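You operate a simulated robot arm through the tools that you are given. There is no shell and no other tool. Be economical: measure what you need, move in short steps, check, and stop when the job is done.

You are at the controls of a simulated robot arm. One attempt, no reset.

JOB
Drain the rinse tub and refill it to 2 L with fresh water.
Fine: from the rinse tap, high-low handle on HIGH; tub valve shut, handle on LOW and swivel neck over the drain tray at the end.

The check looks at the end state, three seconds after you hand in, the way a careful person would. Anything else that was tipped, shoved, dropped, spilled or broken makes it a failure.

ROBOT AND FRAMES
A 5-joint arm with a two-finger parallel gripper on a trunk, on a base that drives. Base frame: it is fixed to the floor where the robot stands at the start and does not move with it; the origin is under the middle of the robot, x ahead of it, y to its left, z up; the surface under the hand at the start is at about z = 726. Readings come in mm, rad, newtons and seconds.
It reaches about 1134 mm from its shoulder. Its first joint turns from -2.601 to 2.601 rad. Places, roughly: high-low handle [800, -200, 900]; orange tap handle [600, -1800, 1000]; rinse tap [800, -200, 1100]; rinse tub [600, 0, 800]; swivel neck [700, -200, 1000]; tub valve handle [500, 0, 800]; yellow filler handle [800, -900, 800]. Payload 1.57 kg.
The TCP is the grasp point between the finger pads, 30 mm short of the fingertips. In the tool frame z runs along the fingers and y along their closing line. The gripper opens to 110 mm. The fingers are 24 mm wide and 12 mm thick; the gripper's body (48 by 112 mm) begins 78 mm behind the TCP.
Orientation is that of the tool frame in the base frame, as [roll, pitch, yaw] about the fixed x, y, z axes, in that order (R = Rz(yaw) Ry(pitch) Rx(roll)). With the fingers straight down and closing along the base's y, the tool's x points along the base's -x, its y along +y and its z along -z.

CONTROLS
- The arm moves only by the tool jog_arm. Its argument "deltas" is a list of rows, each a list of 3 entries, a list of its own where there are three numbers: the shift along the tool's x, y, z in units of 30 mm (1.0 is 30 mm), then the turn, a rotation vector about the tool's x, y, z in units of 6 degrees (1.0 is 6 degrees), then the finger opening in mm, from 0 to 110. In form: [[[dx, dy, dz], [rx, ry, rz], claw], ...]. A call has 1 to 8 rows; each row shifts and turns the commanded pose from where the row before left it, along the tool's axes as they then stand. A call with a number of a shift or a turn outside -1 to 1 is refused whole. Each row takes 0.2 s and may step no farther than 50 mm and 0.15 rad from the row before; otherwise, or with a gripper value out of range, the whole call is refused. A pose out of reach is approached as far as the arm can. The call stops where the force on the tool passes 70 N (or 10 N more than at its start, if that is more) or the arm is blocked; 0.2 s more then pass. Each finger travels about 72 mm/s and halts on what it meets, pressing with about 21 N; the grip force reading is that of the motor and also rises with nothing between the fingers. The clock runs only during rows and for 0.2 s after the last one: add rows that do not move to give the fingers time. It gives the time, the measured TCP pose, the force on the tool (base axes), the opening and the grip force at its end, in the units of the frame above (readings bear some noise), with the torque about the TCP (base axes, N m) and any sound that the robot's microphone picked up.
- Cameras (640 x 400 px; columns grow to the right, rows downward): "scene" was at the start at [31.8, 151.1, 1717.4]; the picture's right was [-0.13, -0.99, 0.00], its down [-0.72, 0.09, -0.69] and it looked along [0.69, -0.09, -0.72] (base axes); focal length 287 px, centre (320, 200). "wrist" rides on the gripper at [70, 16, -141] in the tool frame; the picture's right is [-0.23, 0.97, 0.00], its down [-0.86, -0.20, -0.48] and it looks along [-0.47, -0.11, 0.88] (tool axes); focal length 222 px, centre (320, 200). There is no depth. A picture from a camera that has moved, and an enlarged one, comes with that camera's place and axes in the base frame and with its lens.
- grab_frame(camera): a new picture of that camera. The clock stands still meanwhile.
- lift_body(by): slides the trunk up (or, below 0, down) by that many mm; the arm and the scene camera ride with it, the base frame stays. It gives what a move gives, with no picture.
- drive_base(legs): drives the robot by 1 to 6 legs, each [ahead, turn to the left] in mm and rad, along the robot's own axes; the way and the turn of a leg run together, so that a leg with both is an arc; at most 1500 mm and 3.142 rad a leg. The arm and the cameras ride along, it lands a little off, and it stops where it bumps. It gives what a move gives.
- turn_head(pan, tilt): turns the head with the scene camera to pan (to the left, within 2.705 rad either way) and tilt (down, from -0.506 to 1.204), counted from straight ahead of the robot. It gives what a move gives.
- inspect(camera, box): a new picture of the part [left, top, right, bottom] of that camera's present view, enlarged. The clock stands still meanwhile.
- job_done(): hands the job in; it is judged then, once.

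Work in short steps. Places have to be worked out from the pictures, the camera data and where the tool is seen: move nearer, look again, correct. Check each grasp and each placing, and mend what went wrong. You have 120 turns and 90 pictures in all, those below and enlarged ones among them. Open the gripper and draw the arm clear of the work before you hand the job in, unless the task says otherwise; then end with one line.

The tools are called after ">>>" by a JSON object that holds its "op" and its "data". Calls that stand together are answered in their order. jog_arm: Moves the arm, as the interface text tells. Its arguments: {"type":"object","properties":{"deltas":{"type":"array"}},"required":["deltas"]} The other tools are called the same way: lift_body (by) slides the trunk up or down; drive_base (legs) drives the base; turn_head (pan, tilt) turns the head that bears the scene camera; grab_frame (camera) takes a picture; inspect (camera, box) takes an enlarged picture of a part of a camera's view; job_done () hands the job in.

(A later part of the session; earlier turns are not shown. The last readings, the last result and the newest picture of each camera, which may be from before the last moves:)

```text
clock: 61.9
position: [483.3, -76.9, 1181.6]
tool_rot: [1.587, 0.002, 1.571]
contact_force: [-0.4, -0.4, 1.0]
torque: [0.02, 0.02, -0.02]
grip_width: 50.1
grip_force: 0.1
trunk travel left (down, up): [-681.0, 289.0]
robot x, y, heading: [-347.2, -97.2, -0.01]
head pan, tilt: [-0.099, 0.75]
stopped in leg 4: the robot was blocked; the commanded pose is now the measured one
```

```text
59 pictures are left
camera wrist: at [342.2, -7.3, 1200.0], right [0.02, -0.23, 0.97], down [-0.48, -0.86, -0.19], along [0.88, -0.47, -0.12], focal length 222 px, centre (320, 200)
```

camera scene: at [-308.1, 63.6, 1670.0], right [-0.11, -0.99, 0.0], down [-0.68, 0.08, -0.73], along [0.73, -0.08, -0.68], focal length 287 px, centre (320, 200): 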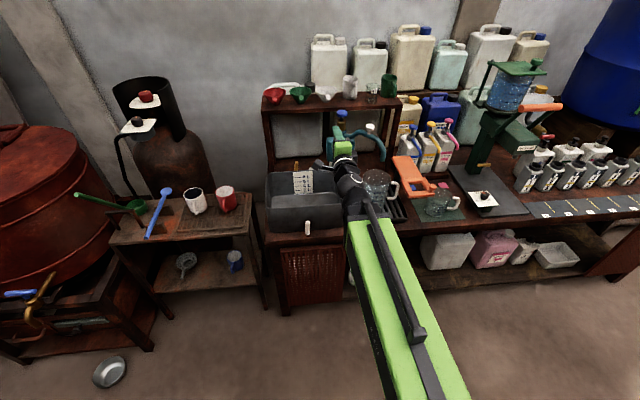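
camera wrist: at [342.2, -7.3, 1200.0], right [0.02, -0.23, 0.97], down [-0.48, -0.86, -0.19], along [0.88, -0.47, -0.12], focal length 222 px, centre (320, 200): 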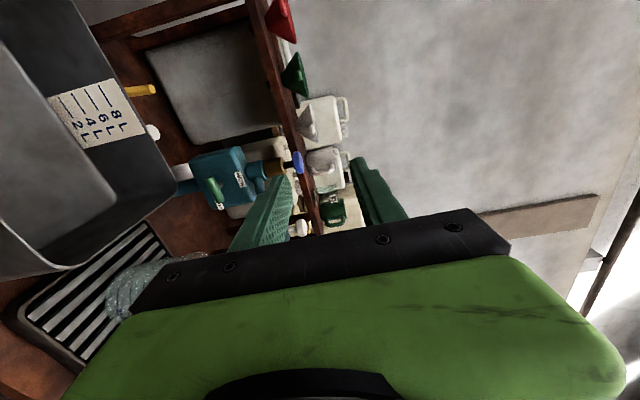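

The base was blocked on the last leg; I look down around the base for the obstacle.

>>> {"op": "turn_head", "data": {"pan": -0.7, "tilt": 1.15}}

>>> {"op": "grab_frame", "data": {"camera": "scene"}}

>>> {"op": "turn_head", "data": {"pan": 0.5, "tilt": 1.15}}

>>> {"op": "grab_frame", "data": {"camera": "scene"}}

```text
clock: 62.9
position: [486.0, -76.7, 1182.0]
tool_rot: [1.587, 0.001, 1.572]
contact_force: [-0.8, 0.0, 0.7]
torque: [0.0, 0.01, -0.02]
grip_width: 50.4
grip_force: 0.1
trunk travel left (down, up): [-681.0, 289.0]
robot x, y, heading: [-343.1, -98.3, -0.013]
head pan, tilt: [-0.7, 1.15]
```

```text
58 pictures are left
camera scene: at [-344.3, 33.3, 1641.2], right [-0.65, -0.76, 0.0], down [-0.69, 0.6, -0.41], along [0.31, -0.27, -0.91], focal length 287 px, centre (320, 200)
```

scene: 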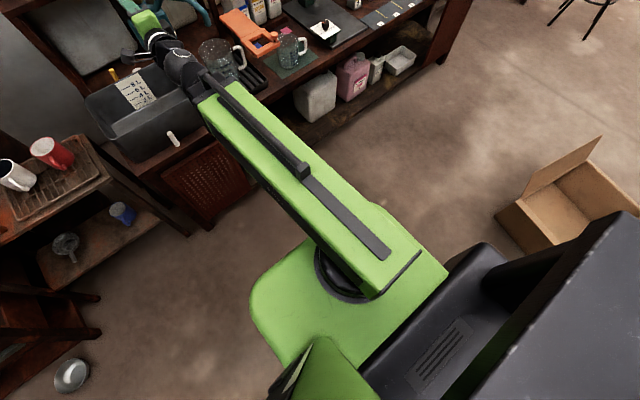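

```text
clock: 64.3
position: [483.0, -76.7, 1181.8]
tool_rot: [1.589, 0.002, 1.571]
contact_force: [0.6, -0.2, 0.2]
torque: [0.0, -0.01, -0.02]
grip_width: 49.9
grip_force: 0.1
trunk travel left (down, up): [-681.0, 289.0]
robot x, y, heading: [-345.1, -97.6, -0.015]
head pan, tilt: [0.499, 1.15]
```

```text
57 pictures are left
camera scene: at [-336.9, 100.0, 1641.2], right [0.47, -0.88, 0.0], down [-0.81, -0.43, -0.41], along [0.36, 0.19, -0.91], focal length 287 px, centre (320, 200)
```

scene: 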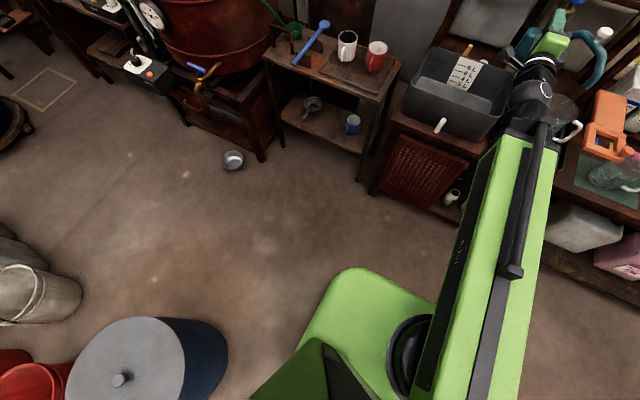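

Nothing visible ahead of the base. I try a short forward leg again.

>>> {"op": "drive_base", "data": {"legs": [[40, 0]]}}

```text
clock: 65.2
position: [526.1, -77.4, 1180.3]
tool_rot: [1.588, 0.002, 1.57]
contact_force: [-0.1, 0.3, -0.1]
torque: [0.02, -0.02, 0.01]
grip_width: 50.3
grip_force: 0.1
trunk travel left (down, up): [-681.0, 289.0]
robot x, y, heading: [-302.5, -99.4, -0.017]
head pan, tilt: [0.499, 1.15]
```

Now move to y≈-160 and forward to x≈690 at this height, above everything there.

>>> {"op": "jog_arm", "data": {"deltas": [[[-1, 0, 0.5], [0, 0, 0], 50], [[-1, 0, 0.5], [0, 0, 0], 50], [[-0.75, 0, 1], [0, 0, 0], 50], [[0, 0, 1], [0, 0, 0], 50], [[0, 0, 1], [0, 0, 0], 50], [[0, 0, 1], [0, 0, 0], 50]]}}

>>> {"op": "turn_head", "data": {"pan": -0.15, "tilt": 0.7}}

>>> {"op": "grab_frame", "data": {"camera": "scene"}}

>>> {"op": "grab_frame", "data": {"camera": "wrist"}}

```text
clock: 66.6
position: [656.6, -124.1, 1180.6]
tool_rot: [1.591, 0.002, 1.572]
contact_force: [0.4, 0.1, 0.2]
torque: [-0.02, -0.01, -0.03]
grip_width: 50.0
grip_force: 0.0
out of reach, approached as far as the arm can: row 1, 2, 3
trunk travel left (down, up): [-681.0, 289.0]
robot x, y, heading: [-307.0, -98.5, -0.01]
head pan, tilt: [0.499, 1.15]
```

```text
clock: 67.6
position: [654.5, -123.8, 1181.8]
tool_rot: [1.592, 0.002, 1.57]
contact_force: [0.0, -0.1, -0.1]
torque: [0.02, 0.03, -0.05]
grip_width: 50.2
grip_force: 0.1
trunk travel left (down, up): [-681.0, 289.0]
robot x, y, heading: [-304.1, -99.8, -0.012]
head pan, tilt: [-0.15, 0.7]
```

```text
56 pictures are left
camera scene: at [-265.4, 58.0, 1674.2], right [-0.16, -0.99, 0.0], down [-0.64, 0.1, -0.76], along [0.75, -0.12, -0.64], focal length 287 px, centre (320, 200)
```

scene: 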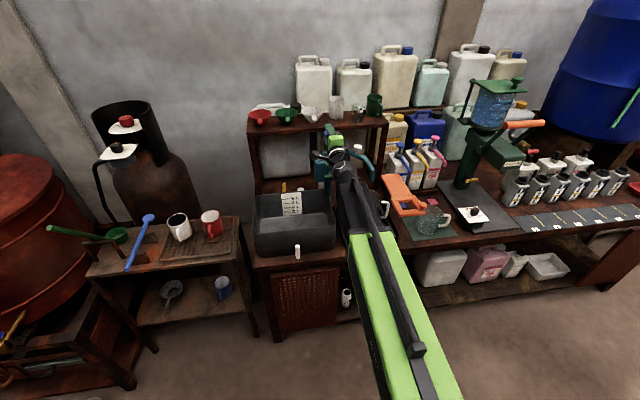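

```text
55 pictures are left
camera wrist: at [513.9, -55.2, 1199.5], right [0.02, -0.23, 0.97], down [-0.48, -0.86, -0.19], along [0.88, -0.47, -0.12], focal length 222 px, centre (320, 200)
```

wrist: 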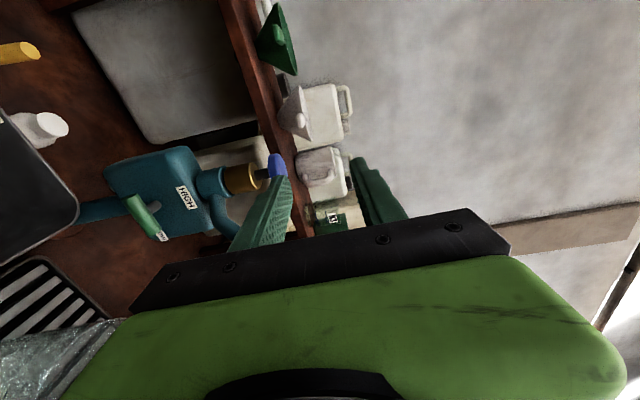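

Bar confirmed ≈(756,-159,937). Move right/forward, then descend to handle height.

>>> {"op": "jog_arm", "data": {"deltas": [[[-0.6, 0, 0.5], [0, 0, 0], 50], [[-0.6, 0, 0.3], [0, 0, 0], 50]]}}

>>> {"op": "lift_body", "data": {"by": -150}}

>>> {"op": "grab_frame", "data": {"camera": "wrist"}}

>>> {"op": "inspect", "data": {"camera": "scene", "box": [230, 60, 430, 240]}}

```text
clock: 68.2
position: [677.9, -161.6, 1180.8]
tool_rot: [1.593, 0.002, 1.573]
contact_force: [-0.3, 0.2, -0.2]
torque: [-0.01, -0.01, 0.01]
grip_width: 50.1
grip_force: 0.1
trunk travel left (down, up): [-681.0, 289.0]
robot x, y, heading: [-302.2, -97.1, -0.012]
head pan, tilt: [-0.15, 0.7]
```

```text
clock: 70.0
position: [677.9, -161.4, 1031.2]
tool_rot: [1.593, 0.0, 1.57]
contact_force: [0.4, 0.8, -0.1]
torque: [0.02, 0.01, -0.02]
grip_width: 49.8
grip_force: 0.1
trunk travel left (down, up): [-531.0, 439.0]
robot x, y, heading: [-304.7, -94.4, -0.012]
head pan, tilt: [-0.15, 0.7]
```

```text
54 pictures are left
camera wrist: at [536.5, -92.1, 1049.4], right [0.02, -0.23, 0.97], down [-0.48, -0.86, -0.19], along [0.88, -0.47, -0.13], focal length 222 px, centre (320, 200)
```

wrist: 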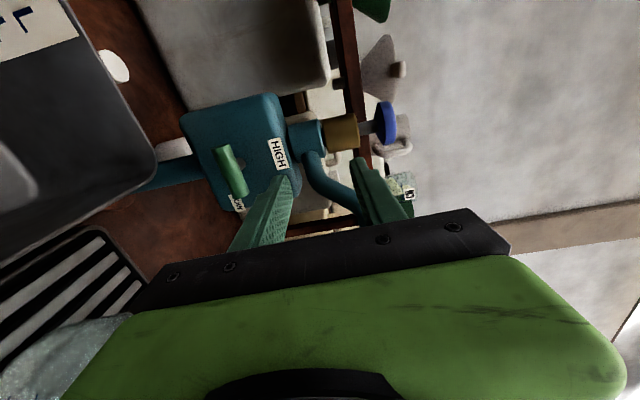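

```text
2.22 times, centred on (330, 150) of scene
camera zoom: at [-265.5, 57.9, 1524.3], right [-0.16, -0.99, 0.0], down [-0.64, 0.1, -0.77], along [0.76, -0.12, -0.64], focal length 638 px, centre (298, 311)
```

zoom: 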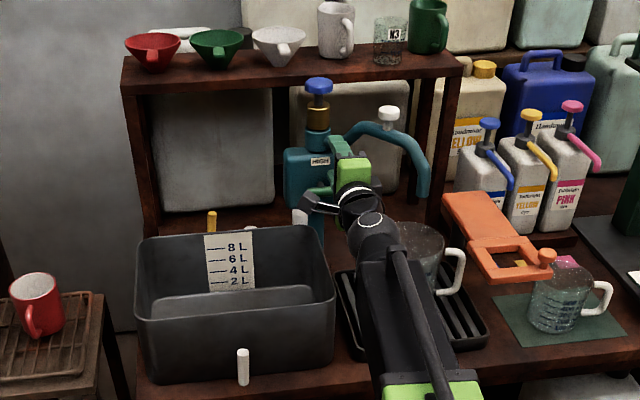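

Descend to z≈936; tips remain 35 mm short of the bar.

>>> {"op": "lift_body", "data": {"by": -95}}

>>> {"op": "jog_arm", "data": {"deltas": [[[0.1, 0, 0.7], [0, 0, 0], 50]]}}

>>> {"op": "grab_frame", "data": {"camera": "wrist"}}

>>> {"op": "inspect", "data": {"camera": "scene", "box": [230, 60, 430, 240]}}

```text
clock: 71.2
position: [677.2, -161.1, 936.9]
tool_rot: [1.592, 0.002, 1.573]
contact_force: [0.0, 0.4, -0.3]
torque: [-0.01, -0.02, 0.03]
grip_width: 50.2
grip_force: 0.1
trunk travel left (down, up): [-436.0, 534.0]
robot x, y, heading: [-305.9, -97.9, -0.01]
head pan, tilt: [-0.15, 0.7]
```

```text
clock: 71.7
position: [698.3, -158.4, 936.2]
tool_rot: [1.592, 0.0, 1.571]
contact_force: [-0.1, -0.1, 0.1]
torque: [0.0, 0.03, 0.04]
grip_width: 50.1
grip_force: 0.1
trunk travel left (down, up): [-436.0, 534.0]
robot x, y, heading: [-300.2, -97.7, -0.008]
head pan, tilt: [-0.15, 0.7]
```

```text
52 pictures are left
camera wrist: at [556.9, -89.7, 954.1], right [0.02, -0.23, 0.97], down [-0.48, -0.86, -0.19], along [0.88, -0.47, -0.13], focal length 222 px, centre (320, 200)
```

wrist: 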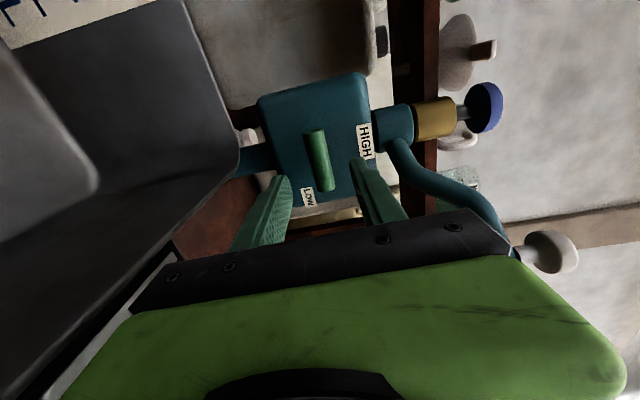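

```text
2.22 times, centred on (330, 150) of scene
camera zoom: at [-265.6, 57.9, 1429.3], right [-0.16, -0.99, 0.0], down [-0.64, 0.1, -0.77], along [0.76, -0.12, -0.64], focal length 638 px, centre (298, 311)
```

zoom: 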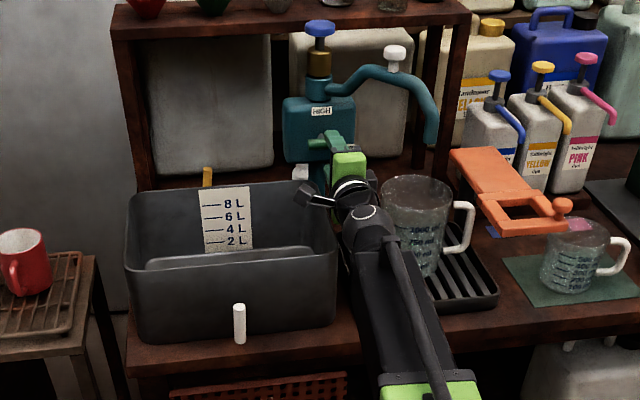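

Aligned. Advance to x≈750 and close on the bar.

>>> {"op": "jog_arm", "data": {"deltas": [[[0.1, 0, 0.9], [0, 0, 0], 50], [[0, 0, 0.8], [0, 0, 0], 50]]}}

>>> {"op": "jog_arm", "data": {"deltas": [[[0, 0, 0], [0, 0, 0], 5], [[0, 0, 0], [0, 0, 0], 5], [[0, 0, 0], [0, 0, 0], 5]]}}

>>> {"op": "grab_frame", "data": {"camera": "wrist"}}

```text
clock: 72.2
position: [748.1, -154.4, 936.1]
tool_rot: [1.595, 0.003, 1.571]
contact_force: [-0.3, 0.5, 0.1]
torque: [-0.01, -0.03, -0.01]
grip_width: 50.1
grip_force: 0.0
trunk travel left (down, up): [-436.0, 534.0]
robot x, y, heading: [-300.2, -97.2, -0.013]
head pan, tilt: [-0.15, 0.7]
```

```text
clock: 73.0
position: [749.4, -153.6, 935.5]
tool_rot: [1.595, 0.002, 1.571]
contact_force: [4.2, 0.6, 1.8]
torque: [0.0, -0.02, -0.01]
grip_width: 18.9
grip_force: 33.1
trunk travel left (down, up): [-436.0, 534.0]
robot x, y, heading: [-304.2, -99.9, -0.011]
head pan, tilt: [-0.15, 0.7]
```

```text
50 pictures are left
camera wrist: at [608.6, -85.5, 953.9], right [0.02, -0.23, 0.97], down [-0.48, -0.86, -0.19], along [0.88, -0.47, -0.13], focal length 222 px, centre (320, 200)
```

wrist: 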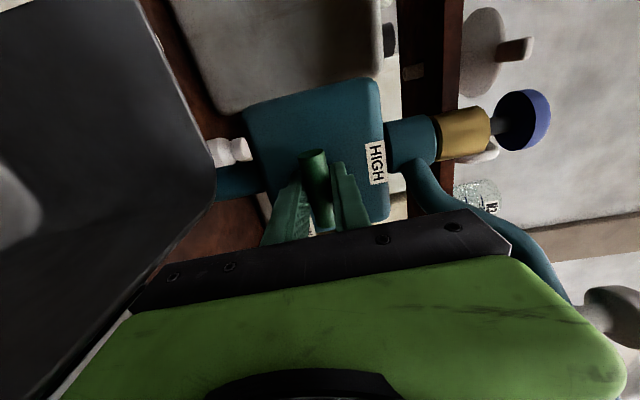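

Gripped. I test the turn toward HIGH (right end up).

>>> {"op": "jog_arm", "data": {"deltas": [[[0, 0, 0], [0, 0, -0.8], 5], [[0, 0, 0], [0, 0, -0.8], 5]]}}

```text
clock: 73.7
position: [749.5, -154.2, 934.6]
tool_rot: [1.595, 0.171, 1.576]
contact_force: [7.0, 3.4, 3.9]
torque: [0.0, -0.18, -0.91]
grip_width: 18.8
grip_force: 32.9
trunk travel left (down, up): [-436.0, 534.0]
robot x, y, heading: [-307.9, -96.2, -0.014]
head pan, tilt: [-0.15, 0.7]
```

It turns freely, but the wrist camera would swing down onto the tub rim. I release, back off, and flip the tool by 180° (camera over the top) to do the turn safely.

>>> {"op": "jog_arm", "data": {"deltas": [[[0, 0, 0], [0, 0, 0], 50], [[0, 0, 0], [0, 0, 0], 50], [[0, 0, -1], [0, 0, 0], 50], [[0, 0, -1], [0, 0, 0], 50], [[0, 0, 0], [0, 0, 1], 50], [[0, 0, 0], [0, 0, 1], 50], [[0, 0, 0], [0, 0, 1], 50], [[0, 0, 0], [0, 0, 1], 50]]}}

>>> {"op": "jog_arm", "data": {"deltas": [[[0, 0, 0], [0, 0, 1], 50], [[0, 0, 0], [0, 0, 1], 50], [[0, 0, 0], [0, 0, 1], 50], [[0, 0, 0], [0, 0, 1], 50], [[0, 0, 0], [0, 0, 1], 50], [[0, 0, 0], [0, 0, 1], 50], [[0, 0, 0], [0, 0, 1], 50], [[0, 0, 0], [0, 0, 1], 50]]}}

>>> {"op": "jog_arm", "data": {"deltas": [[[0, 0, 0], [0, 0, 1], 50], [[0, 0, 0], [0, 0, 1], 50], [[0, 0, 0], [0, 0, 1], 50], [[0, 0, 0], [0, 0, 1], 50], [[0, 0, 0], [0, 0, 1], 50], [[0, 0, 0], [0, 0, 1], 50], [[0, 0, 0], [0, 0, 1], 50], [[0, 0, 0], [0, 0, 1], 50]]}}

>>> {"op": "jog_arm", "data": {"deltas": [[[0, 0, 0], [0, 0, 1], 50], [[0, 0, 0], [0, 0, 1], 50], [[0, 0, 0], [0, 0, 1], 50], [[0, 0, 0], [0, 0, 1], 50], [[0, 0, 0], [0, 0, 1], 50], [[0, 0, 0], [0, 0, 1], 50], [[0, 0, 0], [0, 0, 1], 50], [[0, 0, 0], [0, 0, 1], 50]]}}

>>> {"op": "grab_frame", "data": {"camera": "wrist"}}

```text
clock: 75.5
position: [690.8, -155.3, 934.9]
tool_rot: [1.592, -0.251, 1.565]
contact_force: [0.1, 0.3, -0.4]
torque: [-0.02, -0.01, 0.01]
grip_width: 50.0
grip_force: 0.0
trunk travel left (down, up): [-436.0, 534.0]
robot x, y, heading: [-304.2, -97.9, -0.015]
head pan, tilt: [-0.15, 0.7]
```

```text
clock: 77.2
position: [689.9, -155.6, 936.2]
tool_rot: [1.619, -1.089, 1.529]
contact_force: [-0.1, -0.7, -0.3]
torque: [0.0, 0.01, 0.0]
grip_width: 50.1
grip_force: 0.0
trunk travel left (down, up): [-436.0, 534.0]
robot x, y, heading: [-300.3, -94.5, -0.017]
head pan, tilt: [-0.15, 0.7]
```

```text
clock: 79.0
position: [690.4, -155.4, 935.9]
tool_rot: [-1.634, -1.214, -1.512]
contact_force: [-0.1, 0.4, -0.4]
torque: [0.0, 0.01, -0.02]
grip_width: 50.3
grip_force: 0.0
trunk travel left (down, up): [-436.0, 534.0]
robot x, y, heading: [-303.9, -95.5, -0.016]
head pan, tilt: [-0.15, 0.7]
```

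```text
clock: 80.8
position: [690.4, -155.1, 936.4]
tool_rot: [-1.594, -0.378, -1.561]
contact_force: [0.0, -0.6, 0.0]
torque: [-0.02, -0.01, -0.02]
grip_width: 50.0
grip_force: 0.0
trunk travel left (down, up): [-436.0, 534.0]
robot x, y, heading: [-304.7, -95.6, -0.012]
head pan, tilt: [-0.15, 0.7]
```

```text
49 pictures are left
camera wrist: at [548.7, -227.1, 948.8], right [-0.02, -0.15, -0.99], down [-0.48, 0.87, -0.12], along [0.88, 0.47, -0.09], focal length 222 px, centre (320, 200)
```

wrist: 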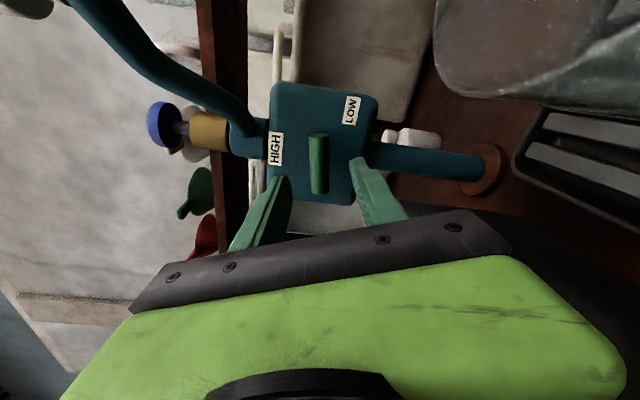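

The camera is now on the right. Two more units, advance and grip.

>>> {"op": "jog_arm", "data": {"deltas": [[[0, 0, 0], [0, 0, 1], 50], [[0, 0, 0], [0, 0, 1], 50], [[0, 0, 1], [0, 0, 0], 50], [[0, 0, 1], [0, 0, 0], 50], [[0, 0, 0], [0, 0, 0], 5], [[0, 0, 0], [0, 0, 0], 5], [[0, 0, 0], [0, 0, 0], 5]]}}

>>> {"op": "grab_frame", "data": {"camera": "wrist"}}

```text
clock: 82.5
position: [750.6, -156.9, 939.1]
tool_rot: [-1.577, -0.17, -1.569]
contact_force: [-7.9, -1.4, -21.0]
torque: [-0.07, 0.18, -0.09]
grip_width: 24.5
grip_force: 10.9
out of reach, approached as far as the arm can: row 2
trunk travel left (down, up): [-436.0, 534.0]
robot x, y, heading: [-301.0, -96.5, -0.01]
head pan, tilt: [-0.15, 0.7]
```

```text
48 pictures are left
camera wrist: at [608.8, -228.7, 934.0], right [0.0, 0.06, -1.0], down [-0.48, 0.88, 0.05], along [0.88, 0.48, 0.02], focal length 222 px, centre (320, 200)
```

wrist: 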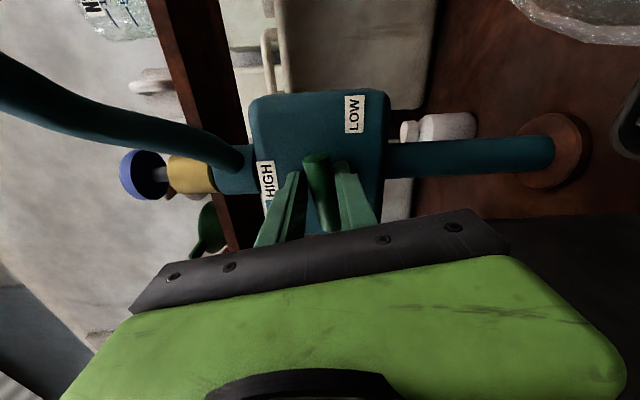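

The tool sits a few mm high; I lower 4 mm and let the grip settle.

>>> {"op": "lift_body", "data": {"by": -4}}

>>> {"op": "jog_arm", "data": {"deltas": [[[0, 0, 0], [0, 0, 0], 5], [[0, 0, 0], [0, 0, 0], 5]]}}

```text
clock: 83.0
position: [750.6, -156.0, 935.3]
tool_rot: [-1.572, -0.168, -1.568]
contact_force: [8.6, -3.9, -2.9]
torque: [-0.02, -0.04, -0.34]
grip_width: 18.9
grip_force: 30.0
trunk travel left (down, up): [-432.0, 538.0]
robot x, y, heading: [-303.5, -100.6, -0.014]
head pan, tilt: [-0.15, 0.7]
```

```text
clock: 83.6
position: [750.4, -156.4, 934.8]
tool_rot: [-1.576, -0.168, -1.57]
contact_force: [20.8, -5.7, 7.0]
torque: [0.04, -0.08, -0.45]
grip_width: 18.8
grip_force: 33.0
trunk travel left (down, up): [-432.0, 538.0]
robot x, y, heading: [-303.6, -96.7, -0.012]
head pan, tilt: [-0.15, 0.7]
```

Solid grip. Now turn toward HIGH.

>>> {"op": "jog_arm", "data": {"deltas": [[[0, 0, 0], [0, 0, -1], 5], [[0, 0, 0], [0, 0, -1], 5], [[0, 0, 0], [0, 0, -1], 5], [[0, 0, 0], [0, 0, -1], 5], [[0, 0, 0], [0, 0, -1], 5], [[0, 0, 0], [0, 0, -1], 5], [[0, 0, 0], [0, 0, -1], 5]]}}

>>> {"op": "jog_arm", "data": {"deltas": [[[0, 0, 0], [0, 0, -1], 5], [[0, 0, 0], [0, 0, -1], 5], [[0, 0, 0], [0, 0, -1], 5], [[0, 0, 0], [0, 0, -1], 5], [[0, 0, 0], [0, 0, -1], 5]]}}

>>> {"op": "grab_frame", "data": {"camera": "wrist"}}

```text
clock: 85.2
position: [748.3, -155.6, 937.1]
tool_rot: [-1.576, -0.906, -1.565]
contact_force: [20.8, -2.3, 19.5]
torque: [0.05, 0.07, 0.04]
grip_width: 18.8
grip_force: 33.3
trunk travel left (down, up): [-432.0, 538.0]
robot x, y, heading: [-305.5, -96.1, -0.017]
head pan, tilt: [-0.15, 0.7]
```

```text
clock: 86.4
position: [749.1, -154.9, 936.5]
tool_rot: [-1.585, -1.43, -1.554]
contact_force: [13.3, 5.5, 14.0]
torque: [0.03, 0.18, 0.09]
grip_width: 18.8
grip_force: 33.1
trunk travel left (down, up): [-432.0, 538.0]
robot x, y, heading: [-306.6, -96.1, -0.007]
head pan, tilt: [-0.15, 0.7]
```

```text
47 pictures are left
camera wrist: at [607.3, -181.3, 1003.1], right [0.0, -0.93, -0.36], down [-0.48, 0.32, -0.82], along [0.88, 0.18, -0.45], focal length 222 px, centre (320, 200)
```

wrist: 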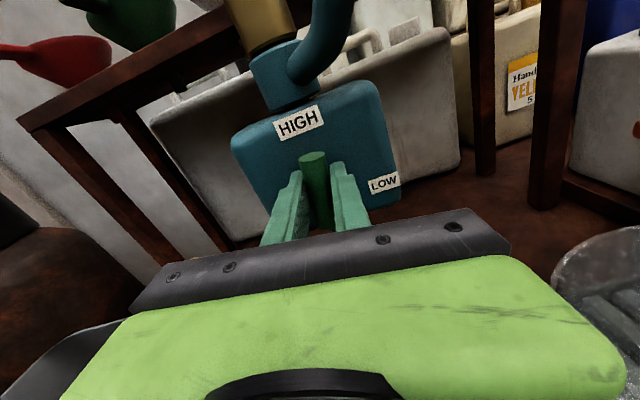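

Nearly vertical toward HIGH. Finish the last 8° and see whether it hits a stop.

>>> {"op": "jog_arm", "data": {"deltas": [[[0, 0, 0], [0, 0, -1], 5], [[0, 0, 0], [0, 0, -0.4], 5], [[0, 0, 0], [0, 0, 0], 5]]}}

>>> {"op": "jog_arm", "data": {"deltas": [[[0, 0, 0], [0, 0, 0], 50], [[0, 0, 0], [0, 0, 0], 50], [[0, 0, -1], [0, 0, 0], 50], [[0, 0, -1], [0, 0, 0], 50], [[0, 0, -1], [0, 0, 0], 50]]}}

>>> {"op": "grab_frame", "data": {"camera": "wrist"}}

```text
clock: 87.2
position: [747.7, -153.6, 937.5]
tool_rot: [2.072, -1.565, 1.071]
contact_force: [9.0, 8.4, 12.0]
torque: [0.21, -0.11, 0.1]
grip_width: 18.8
grip_force: 33.1
trunk travel left (down, up): [-432.0, 538.0]
robot x, y, heading: [-302.3, -96.3, -0.009]
head pan, tilt: [-0.15, 0.7]
```

```text
clock: 88.4
position: [659.4, -156.3, 936.2]
tool_rot: [2.055, -1.567, 1.087]
contact_force: [0.6, 0.6, -0.6]
torque: [0.02, 0.03, 0.0]
grip_width: 50.3
grip_force: 0.1
trunk travel left (down, up): [-432.0, 538.0]
robot x, y, heading: [-304.1, -96.4, -0.012]
head pan, tilt: [-0.15, 0.7]
```

```text
46 pictures are left
camera wrist: at [517.8, -172.5, 1005.8], right [0.0, -0.97, -0.22], down [-0.48, 0.2, -0.85], along [0.88, 0.11, -0.47], focal length 222 px, centre (320, 200)
```

wrist: 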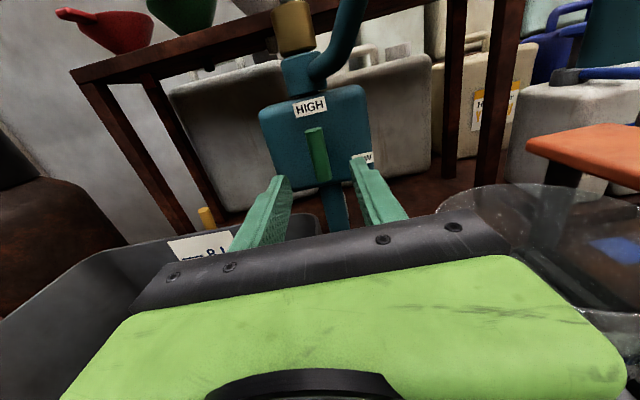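

HIGH is set. I rise, retract, back the base and check that the tub has emptied.

>>> {"op": "lift_body", "data": {"by": 230}}

>>> {"op": "jog_arm", "data": {"deltas": [[[0, 0, -1], [0, 0, 0], 50], [[0, 0, -1], [0, 0, 0], 50], [[0, 0, -1], [0, 0, 0], 50], [[0, 0, -1], [0, 0, 0], 50]]}}

>>> {"op": "drive_base", "data": {"legs": [[-125, 0]]}}

>>> {"op": "inspect", "data": {"camera": "scene", "box": [220, 130, 380, 250]}}

```text
clock: 90.8
position: [660.4, -156.1, 1166.2]
tool_rot: [2.02, -1.567, 1.121]
contact_force: [0.3, 0.6, 1.7]
torque: [0.03, 0.02, 0.0]
grip_width: 50.2
grip_force: 0.1
trunk travel left (down, up): [-662.0, 308.0]
robot x, y, heading: [-306.4, -97.6, -0.012]
head pan, tilt: [-0.15, 0.7]
```

```text
clock: 91.8
position: [538.9, -157.3, 1167.6]
tool_rot: [2.135, -1.57, 1.01]
contact_force: [-0.3, 0.2, -0.2]
torque: [-0.02, -0.03, 0.0]
grip_width: 50.1
grip_force: 0.0
trunk travel left (down, up): [-662.0, 308.0]
robot x, y, heading: [-302.4, -99.8, -0.012]
head pan, tilt: [-0.15, 0.7]
```

```text
clock: 93.1
position: [413.1, -155.6, 1167.4]
tool_rot: [2.011, -1.567, 1.132]
contact_force: [0.7, -0.1, -0.4]
torque: [-0.03, 0.02, 0.03]
grip_width: 50.0
grip_force: 0.1
trunk travel left (down, up): [-662.0, 308.0]
robot x, y, heading: [-432.1, -96.8, -0.012]
head pan, tilt: [-0.15, 0.7]
```

```text
3.33 times, centred on (300, 190) of scene
camera zoom: at [-392.3, 59.4, 1655.3], right [-0.16, -0.99, 0.0], down [-0.64, 0.1, -0.77], along [0.76, -0.12, -0.64], focal length 956 px, centre (387, 233)
```

zoom: 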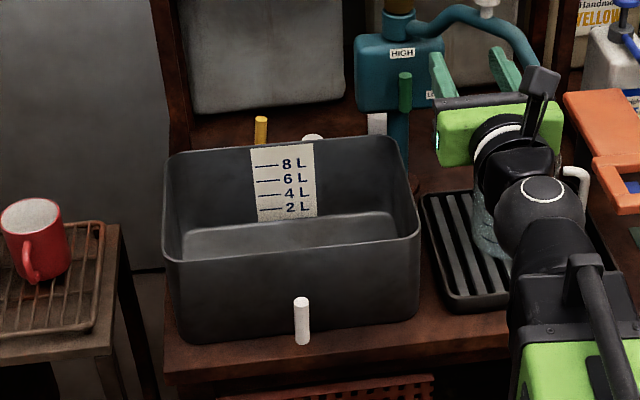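

The tub looks empty; I check the bottom closer.

>>> {"op": "inspect", "data": {"camera": "scene", "box": [258, 165, 328, 215]}}

```text
8.00 times, centred on (293, 190) of scene
camera zoom: at [-392.3, 59.4, 1655.3], right [-0.16, -0.99, 0.0], down [-0.64, 0.1, -0.77], along [0.76, -0.12, -0.64], focal length 2295 px, centre (536, 280)
```

zoom: 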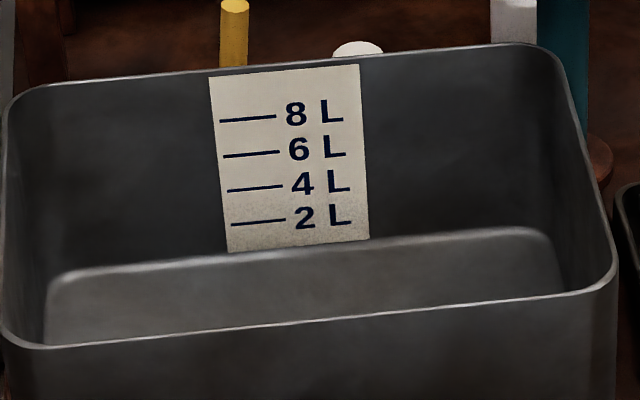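

Empty. Now I go to the valve: left to y≈25, then down to z≈781.

>>> {"op": "jog_arm", "data": {"deltas": [[[0, -1, 0], [0, 0, 0], 50], [[0, -1, 0], [0, 0, 0], 50], [[0, -1, 0], [0, 0, 0], 50], [[0, -1, 0], [0, 0, 0], 50], [[0, -1, 0], [0, 0, 0], 50], [[0, -1, 0], [0, 0, 0], 50]]}}

>>> {"op": "jog_arm", "data": {"deltas": [[[0, 0, -0.5], [0, 0, 0], 50]]}}

```text
clock: 94.5
position: [413.6, 26.5, 1166.3]
tool_rot: [2.215, -1.568, 0.925]
contact_force: [-0.3, -0.2, -0.7]
torque: [0.0, 0.0, 0.03]
grip_width: 50.2
grip_force: 0.0
trunk travel left (down, up): [-662.0, 308.0]
robot x, y, heading: [-432.8, -93.1, -0.017]
head pan, tilt: [-0.15, 0.7]
```

```text
clock: 94.9
position: [396.6, 25.5, 1166.9]
tool_rot: [2.47, -1.564, 0.669]
contact_force: [0.9, -0.4, -0.4]
torque: [-0.01, -0.01, 0.0]
grip_width: 49.9
grip_force: 0.1
trunk travel left (down, up): [-662.0, 308.0]
robot x, y, heading: [-428.8, -97.9, -0.014]
head pan, tilt: [-0.15, 0.7]
```

Descend to the bar height and look.

>>> {"op": "lift_body", "data": {"by": -386}}

>>> {"op": "grab_frame", "data": {"camera": "wrist"}}

```text
clock: 98.6
position: [397.8, 24.3, 780.2]
tool_rot: [2.406, -1.566, 0.737]
contact_force: [0.3, 0.8, -0.6]
torque: [0.0, -0.01, 0.0]
grip_width: 50.3
grip_force: 0.1
trunk travel left (down, up): [-276.0, 694.0]
robot x, y, heading: [-430.3, -97.0, -0.013]
head pan, tilt: [-0.15, 0.7]
```

```text
43 pictures are left
camera wrist: at [255.6, 8.1, 849.7], right [0.0, -0.97, -0.22], down [-0.48, 0.2, -0.85], along [0.88, 0.11, -0.47], focal length 222 px, centre (320, 200)
```

wrist: 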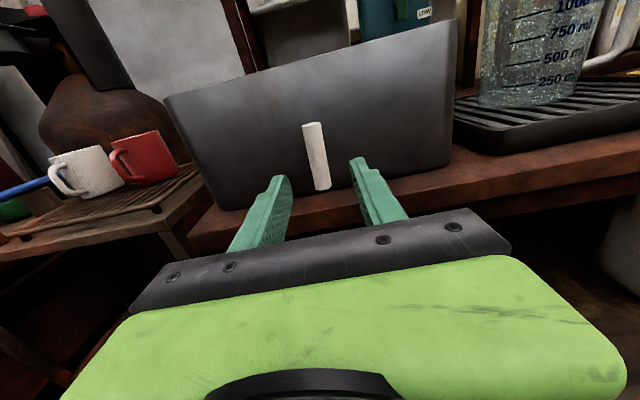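

Aligned. Advance to x≈479 and grip.

>>> {"op": "jog_arm", "data": {"deltas": [[[0, -0.1, 1], [0, 0, 0], 50], [[0, 0, 1], [0, 0, 0], 50], [[0, 0, 0.7], [0, 0, 0], 50], [[0, 0, 0], [0, 0, 0], 5], [[0, 0, 0], [0, 0, 0], 5], [[0, 0, 0], [0, 0, 0], 5]]}}

>>> {"op": "jog_arm", "data": {"deltas": [[[0, 0, 0], [0, 0, 1], 5], [[0, 0, 0], [0, 0, 1], 5], [[0, 0, 0], [0, 0, 1], 5], [[0, 0, 0], [0, 0, 1], 5], [[0, 0, 0], [0, 0, 1], 5], [[0, 0, 0], [0, 0, 1], 5], [[0, 0, 0], [0, 0, 1], 5]]}}

```text
clock: 100.0
position: [477.5, 28.6, 779.7]
tool_rot: [2.311, -1.568, 0.832]
contact_force: [6.8, -2.9, 5.3]
torque: [0.12, 0.0, -0.05]
grip_width: 18.6
grip_force: 33.3
trunk travel left (down, up): [-276.0, 694.0]
robot x, y, heading: [-431.8, -94.9, -0.009]
head pan, tilt: [-0.15, 0.7]
```

```text
clock: 101.6
position: [477.7, 26.5, 780.1]
tool_rot: [-1.577, -0.839, -1.566]
contact_force: [24.4, -2.4, 15.4]
torque: [0.01, -0.04, -0.04]
grip_width: 18.9
grip_force: 33.1
trunk travel left (down, up): [-276.0, 694.0]
robot x, y, heading: [-429.2, -96.6, -0.012]
head pan, tilt: [-0.15, 0.7]
```

Halfway. Continue until it reaches its stop at horizontal.

>>> {"op": "jog_arm", "data": {"deltas": [[[0, 0, 0], [0, 0, 1], 5], [[0, 0, 0], [0, 0, 1], 5], [[0, 0, 0], [0, 0, 1], 5], [[0, 0, 0], [0, 0, 1], 5], [[0, 0, 0], [0, 0, 1], 5], [[0, 0, 0], [0, 0, 1], 5], [[0, 0, 0], [0, 0, 1], 5], [[0, 0, 0], [0, 0, 0.4], 5]]}}

>>> {"op": "jog_arm", "data": {"deltas": [[[0, 0, 0], [0, 0, 0.6], 5], [[0, 0, 0], [0, 0, 0], 5]]}}

```text
clock: 103.4
position: [477.8, 27.9, 780.1]
tool_rot: [-1.58, -0.067, -1.565]
contact_force: [26.2, -0.1, 34.5]
torque: [-0.03, 0.05, -0.3]
grip_width: 19.1
grip_force: 33.1
trunk travel left (down, up): [-276.0, 694.0]
robot x, y, heading: [-430.0, -95.3, -0.012]
head pan, tilt: [-0.15, 0.7]
```

```text
clock: 104.0
position: [475.2, 26.8, 776.3]
tool_rot: [-1.593, -0.006, -1.563]
contact_force: [-4.3, 6.4, 23.3]
torque: [-0.01, -0.19, 0.02]
grip_width: 25.5
grip_force: 11.7
out of reach, approached as far as the arm can: row 1
trunk travel left (down, up): [-276.0, 694.0]
robot x, y, heading: [-433.3, -101.1, -0.015]
head pan, tilt: [-0.15, 0.7]
```

The grip slipped at the very end; I look at the bar.

>>> {"op": "jog_arm", "data": {"deltas": [[[0, 0, 0], [0, 0, 0], 50], [[0, 0, 0], [0, 0, 0], 50], [[0, 0, -1], [0, 0, 0], 50], [[0, 0, -1], [0, 0, 0], 50], [[0, 0, -0.6], [0, 0, 0], 50]]}}

>>> {"op": "grab_frame", "data": {"camera": "wrist"}}

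```text
clock: 105.2
position: [400.9, 23.8, 774.8]
tool_rot: [-1.595, -0.009, -1.566]
contact_force: [1.3, 1.3, 0.0]
torque: [-0.01, 0.02, 0.01]
grip_width: 50.0
grip_force: 0.0
trunk travel left (down, up): [-276.0, 694.0]
robot x, y, heading: [-430.2, -96.2, -0.013]
head pan, tilt: [-0.15, 0.7]
```

```text
42 pictures are left
camera wrist: at [258.6, -47.0, 761.9], right [-0.03, 0.22, -0.98], down [-0.48, 0.85, 0.21], along [0.88, 0.47, 0.08], focal length 222 px, centre (320, 200)
```

wrist: 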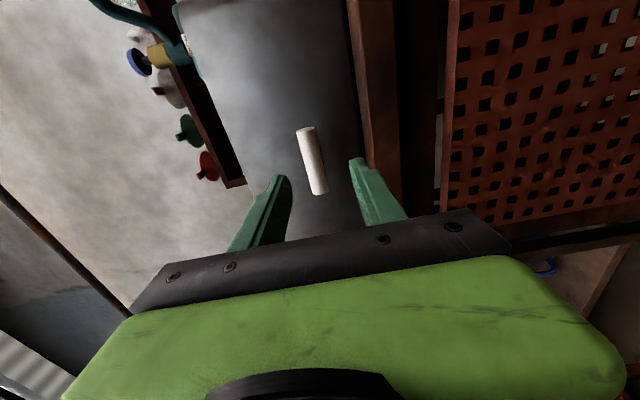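

The bar is horizontal again: valve shut. Now raise, spin to horizontal closing, and go for the swivel neck.

>>> {"op": "lift_body", "data": {"by": 400}}

>>> {"op": "jog_arm", "data": {"deltas": [[[0, 0, 0], [0, 0, -1], 60], [[0, 0, 0], [0, 0, -1], 60], [[0, 0, 0], [0, 0, -1], 60], [[0, 0, 0], [0, 0, -1], 60], [[0, 0, 0], [0, 0, -1], 60], [[0, 0, 0], [0, 0, -1], 60], [[0, 0, 0], [0, 0, -1], 60], [[0, 0, 0], [0, 0, -1], 60]]}}

>>> {"op": "jog_arm", "data": {"deltas": [[[0, 0, 0], [0, 0, -1], 60], [[0, 0, 0], [0, 0, -1], 60], [[0, 0, 0], [0, 0, -1], 60], [[0, 0, 0], [0, 0, -1], 60], [[0, 0, 0], [0, 0, -1], 60], [[0, 0, 0], [0, 0, -1], 60], [[0, 0, 0], [0, 0, -0.9], 60]]}}

>>> {"op": "drive_base", "data": {"legs": [[130, 0]]}}

```text
clock: 109.0
position: [400.2, 23.4, 1174.6]
tool_rot: [-1.599, -0.008, -1.567]
contact_force: [0.0, -0.5, -0.6]
torque: [0.0, -0.02, -0.01]
grip_width: 50.1
grip_force: 0.1
trunk travel left (down, up): [-676.0, 294.0]
robot x, y, heading: [-429.0, -101.3, -0.013]
head pan, tilt: [-0.15, 0.7]
```

```text
clock: 110.8
position: [399.5, 24.7, 1175.7]
tool_rot: [-1.611, -0.848, -1.536]
contact_force: [0.1, 0.0, 0.0]
torque: [0.0, 0.02, 0.0]
grip_width: 60.1
grip_force: 0.1
trunk travel left (down, up): [-676.0, 294.0]
robot x, y, heading: [-428.2, -95.4, -0.015]
head pan, tilt: [-0.15, 0.7]
```

```text
clock: 112.4
position: [400.6, 24.3, 1175.1]
tool_rot: [-3.122, -1.545, -0.015]
contact_force: [0.6, 0.4, -0.1]
torque: [-0.03, 0.03, 0.01]
grip_width: 59.9
grip_force: 0.1
trunk travel left (down, up): [-676.0, 294.0]
robot x, y, heading: [-428.6, -94.4, -0.008]
head pan, tilt: [-0.15, 0.7]
```

```text
clock: 113.7
position: [531.9, 21.7, 1174.0]
tool_rot: [-3.061, -1.543, -0.075]
contact_force: [0.0, -0.3, 0.2]
torque: [0.03, -0.01, -0.03]
grip_width: 59.7
grip_force: 0.1
trunk travel left (down, up): [-676.0, 294.0]
robot x, y, heading: [-300.6, -91.5, -0.01]
head pan, tilt: [-0.15, 0.7]
```

Move to in front of the neck knob: x≈630, y≈-258, still above.

>>> {"op": "jog_arm", "data": {"deltas": [[[0, 1, 0.5], [0, 0, 0], 60], [[0, 1, 0.5], [0, 0, 0], 60], [[0, 1, 0.5], [0, 0, 0], 60], [[0, 1, 0.5], [0, 0, 0], 60], [[0, 1, 0.3], [0, 0, 0], 60], [[0, 1, 0.3], [0, 0, 0], 60], [[0, 1, 0.3], [0, 0, 0], 60], [[0, 1, 0.3], [0, 0, 0], 60]]}}

>>> {"op": "jog_arm", "data": {"deltas": [[[0, 1, 0.2], [0, 0, 0], 60], [[0, 0.4, 0], [0, 0, 0], 60]]}}

>>> {"op": "grab_frame", "data": {"camera": "wrist"}}

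>>> {"op": "inspect", "data": {"camera": "scene", "box": [250, 90, 430, 210]}}

```text
clock: 115.5
position: [630.6, -154.2, 1177.9]
tool_rot: [-3.076, -1.56, -0.132]
contact_force: [-0.8, 0.0, -0.2]
torque: [0.03, 0.01, 0.03]
grip_width: 59.9
grip_force: 0.0
out of reach, approached as far as the arm can: row 4, 5, 6, 7, 8
trunk travel left (down, up): [-676.0, 294.0]
robot x, y, heading: [-298.7, -97.4, -0.014]
head pan, tilt: [-0.15, 0.7]
```

```text
clock: 116.1
position: [636.2, -172.6, 1180.4]
tool_rot: [-3.069, -1.565, -0.159]
contact_force: [-0.1, -0.4, -0.4]
torque: [0.0, 0.03, 0.0]
grip_width: 59.9
grip_force: 0.1
out of reach, approached as far as the arm can: row 1, 2
trunk travel left (down, up): [-676.0, 294.0]
robot x, y, heading: [-295.6, -98.2, -0.013]
head pan, tilt: [-0.15, 0.7]
```

```text
41 pictures are left
camera wrist: at [494.2, -177.6, 1249.2], right [-0.08, -0.97, -0.23], down [-0.47, 0.24, -0.85], along [0.88, 0.03, -0.47], focal length 222 px, centre (320, 200)
```

wrist: 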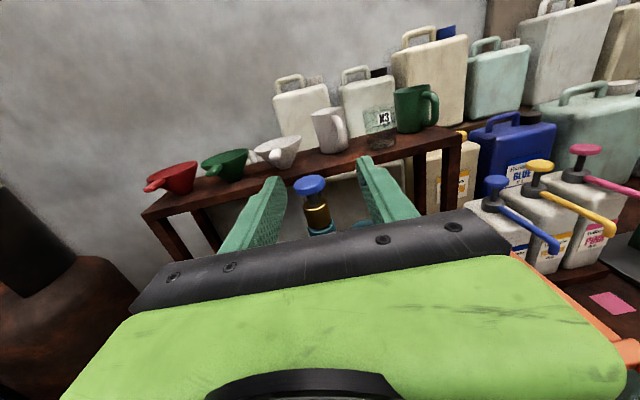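

```text
3.33 times, centred on (340, 150) of scene
camera zoom: at [-260.8, 57.8, 1669.3], right [-0.16, -0.99, 0.0], down [-0.64, 0.1, -0.77], along [0.75, -0.12, -0.64], focal length 956 px, centre (253, 367)
```

zoom: 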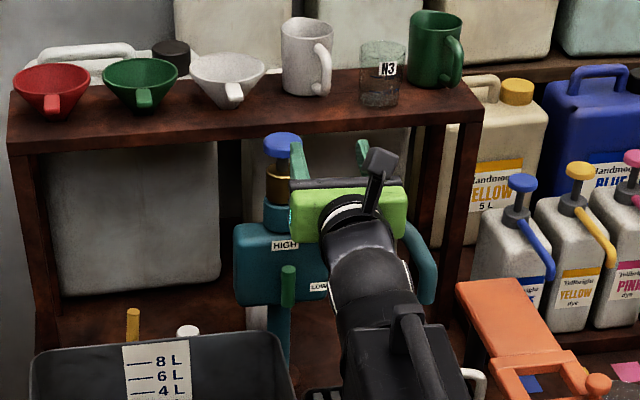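

The tool must yaw radially as it goes right. I add a small yaw while moving right.

>>> {"op": "jog_arm", "data": {"deltas": [[[0, 1, 0.1], [-0.4, 0, 0], 60], [[0, 1, 0.1], [-0.4, 0, 0], 60], [[0, 0.8, 0.1], [-0.4, 0, 0], 60]]}}

>>> {"op": "grab_frame", "data": {"camera": "wrist"}}

```text
clock: 116.9
position: [640.0, -245.1, 1176.1]
tool_rot: [3.096, -1.554, -0.125]
contact_force: [-0.8, -0.1, -0.8]
torque: [0.03, 0.01, 0.01]
grip_width: 60.1
grip_force: 0.1
out of reach, approached as far as the arm can: row 1
trunk travel left (down, up): [-676.0, 294.0]
robot x, y, heading: [-300.4, -100.5, -0.013]
head pan, tilt: [-0.15, 0.7]
```

```text
39 pictures are left
camera wrist: at [498.3, -239.0, 1248.5], right [-0.17, -0.96, -0.23], down [-0.45, 0.28, -0.85], along [0.88, -0.04, -0.48], focal length 222 px, centre (320, 200)
```

wrist: 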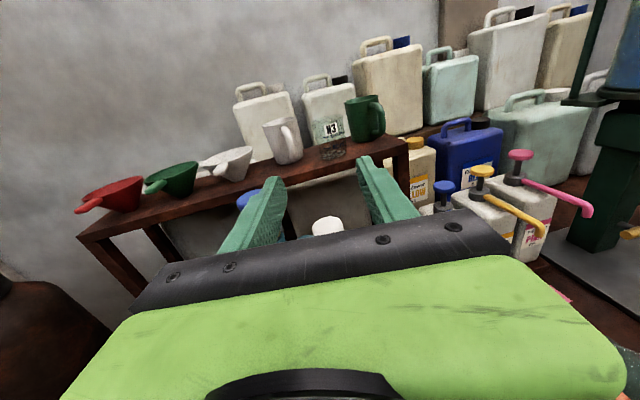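

Knob ≈(704,-249,1098). Lower to its height with the fingertips in front of it.

>>> {"op": "lift_body", "data": {"by": -74}}

>>> {"op": "grab_frame", "data": {"camera": "wrist"}}

>>> {"op": "inspect", "data": {"camera": "scene", "box": [300, 70, 420, 160]}}

```text
clock: 118.0
position: [639.3, -247.0, 1103.7]
tool_rot: [3.087, -1.554, -0.118]
contact_force: [-0.6, -0.2, 0.7]
torque: [0.04, 0.0, 0.01]
grip_width: 60.1
grip_force: 0.1
trunk travel left (down, up): [-602.0, 368.0]
robot x, y, heading: [-298.9, -98.9, -0.012]
head pan, tilt: [-0.15, 0.7]
```

```text
38 pictures are left
camera wrist: at [498.2, -238.9, 1174.5], right [-0.17, -0.96, -0.23], down [-0.45, 0.28, -0.85], along [0.88, -0.04, -0.48], focal length 222 px, centre (320, 200)
```

wrist: 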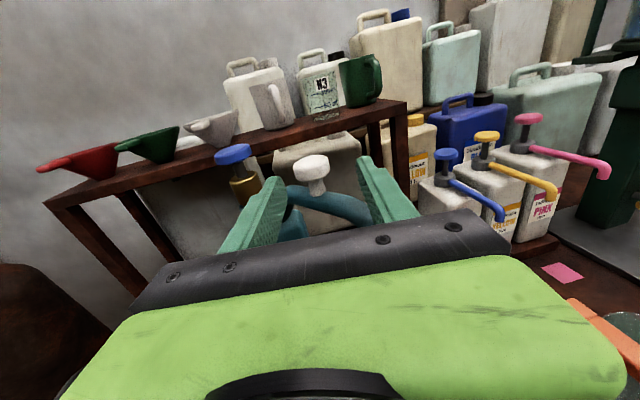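

```text
4.44 times, centred on (360, 115) of scene
camera zoom: at [-260.8, 57.8, 1595.3], right [-0.16, -0.99, 0.0], down [-0.64, 0.1, -0.77], along [0.75, -0.12, -0.64], focal length 1275 px, centre (142, 578)
```

zoom: 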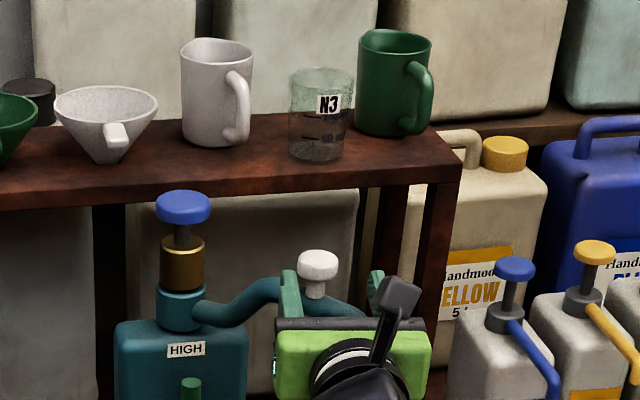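

Knob cap at (699,-247,1104). Advance straddling it and close to gently hold.

>>> {"op": "jog_arm", "data": {"deltas": [[[0, -0.3, 0.9], [0, 0, 0], 60], [[0, 0, 1], [0, 0, 0], 60]]}}

>>> {"op": "jog_arm", "data": {"deltas": [[[0, 0, 0], [0, 0, 0], 42], [[0, 0, 0], [0, 0, 0], 42]]}}

>>> {"op": "grab_frame", "data": {"camera": "wrist"}}

```text
clock: 118.6
position: [698.7, -247.5, 1103.6]
tool_rot: [3.106, -1.555, -0.135]
contact_force: [-0.2, -0.1, 0.4]
torque: [0.02, 0.01, 0.03]
grip_width: 59.8
grip_force: 0.1
trunk travel left (down, up): [-602.0, 368.0]
robot x, y, heading: [-301.2, -100.5, -0.015]
head pan, tilt: [-0.15, 0.7]
```

```text
clock: 119.2
position: [698.3, -248.1, 1102.2]
tool_rot: [3.098, -1.554, -0.128]
contact_force: [0.5, 0.2, 0.1]
torque: [-0.01, 0.0, 0.03]
grip_width: 42.0
grip_force: 0.1
trunk travel left (down, up): [-602.0, 368.0]
robot x, y, heading: [-298.2, -100.1, -0.013]
head pan, tilt: [-0.15, 0.7]
```

```text
36 pictures are left
camera wrist: at [557.1, -239.4, 1174.2], right [-0.17, -0.96, -0.23], down [-0.45, 0.28, -0.85], along [0.88, -0.04, -0.48], focal length 222 px, centre (320, 200)
```

wrist: 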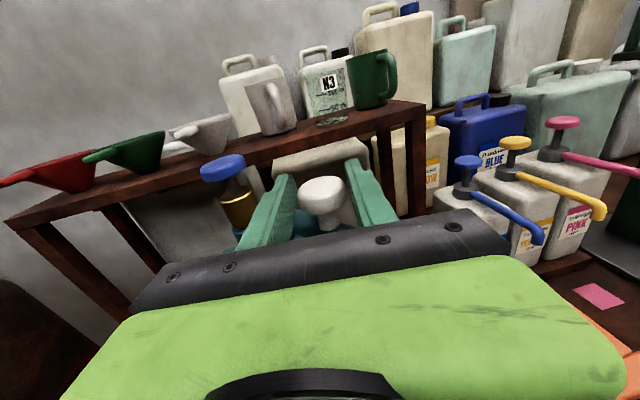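

The knob is between the fingers. I sweep it along its arc around the pivot (818,-160) toward the tub, half way first.

>>> {"op": "jog_arm", "data": {"deltas": [[[0, -0.75, -0.59], [0.28, 0, 0], 42], [[0, -0.84, -0.42], [0.28, 0, 0], 42], [[0, -0.91, -0.22], [0.28, 0, 0], 42]]}}

>>> {"op": "grab_frame", "data": {"camera": "wrist"}}

```text
clock: 120.0
position: [671.3, -166.9, 1102.7]
tool_rot: [-3.103, -1.554, -0.12]
contact_force: [0.4, -0.4, 0.3]
torque: [0.02, 0.01, 0.02]
grip_width: 42.3
grip_force: 0.1
trunk travel left (down, up): [-602.0, 368.0]
robot x, y, heading: [-295.6, -95.6, -0.01]
head pan, tilt: [-0.15, 0.7]
```

```text
35 pictures are left
camera wrist: at [530.6, -172.5, 1174.2], right [-0.08, -0.97, -0.23], down [-0.47, 0.24, -0.85], along [0.88, 0.04, -0.48], focal length 222 px, centre (320, 200)
```

wrist: 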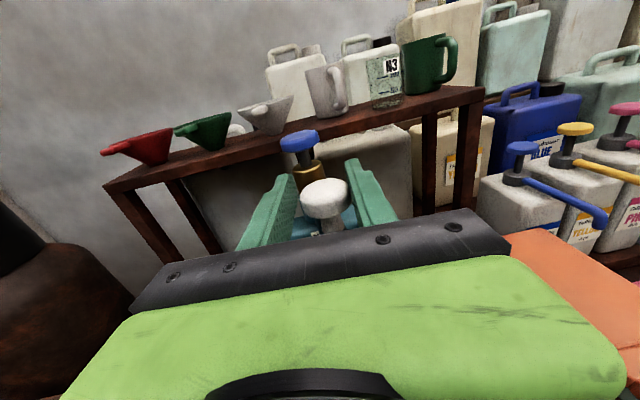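

The neck follows perfectly. Finish the arc.

>>> {"op": "jog_arm", "data": {"deltas": [[[0, -0.94, -0.02], [0.28, 0, 0], 42], [[0, -0.91, 0.19], [0.28, 0, 0], 42], [[0, -0.6, 0.24], [0.28, 0, 0], 42]]}}

>>> {"op": "inspect", "data": {"camera": "scene", "box": [240, 80, 420, 230]}}

```text
clock: 120.8
position: [688.7, -95.4, 1102.6]
tool_rot: [-3.051, -1.557, -0.091]
contact_force: [0.3, -0.3, 0.9]
torque: [-0.01, -0.02, 0.01]
grip_width: 42.0
grip_force: 0.0
trunk travel left (down, up): [-602.0, 368.0]
robot x, y, heading: [-299.6, -96.2, -0.01]
head pan, tilt: [-0.15, 0.7]
```

```text
2.67 times, centred on (330, 155) of scene
camera zoom: at [-260.6, 57.8, 1595.3], right [-0.16, -0.99, 0.0], down [-0.64, 0.1, -0.76], along [0.75, -0.12, -0.64], focal length 765 px, centre (293, 320)
```

zoom: 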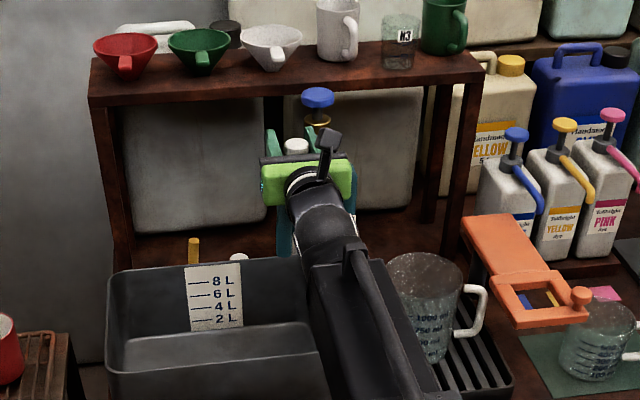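

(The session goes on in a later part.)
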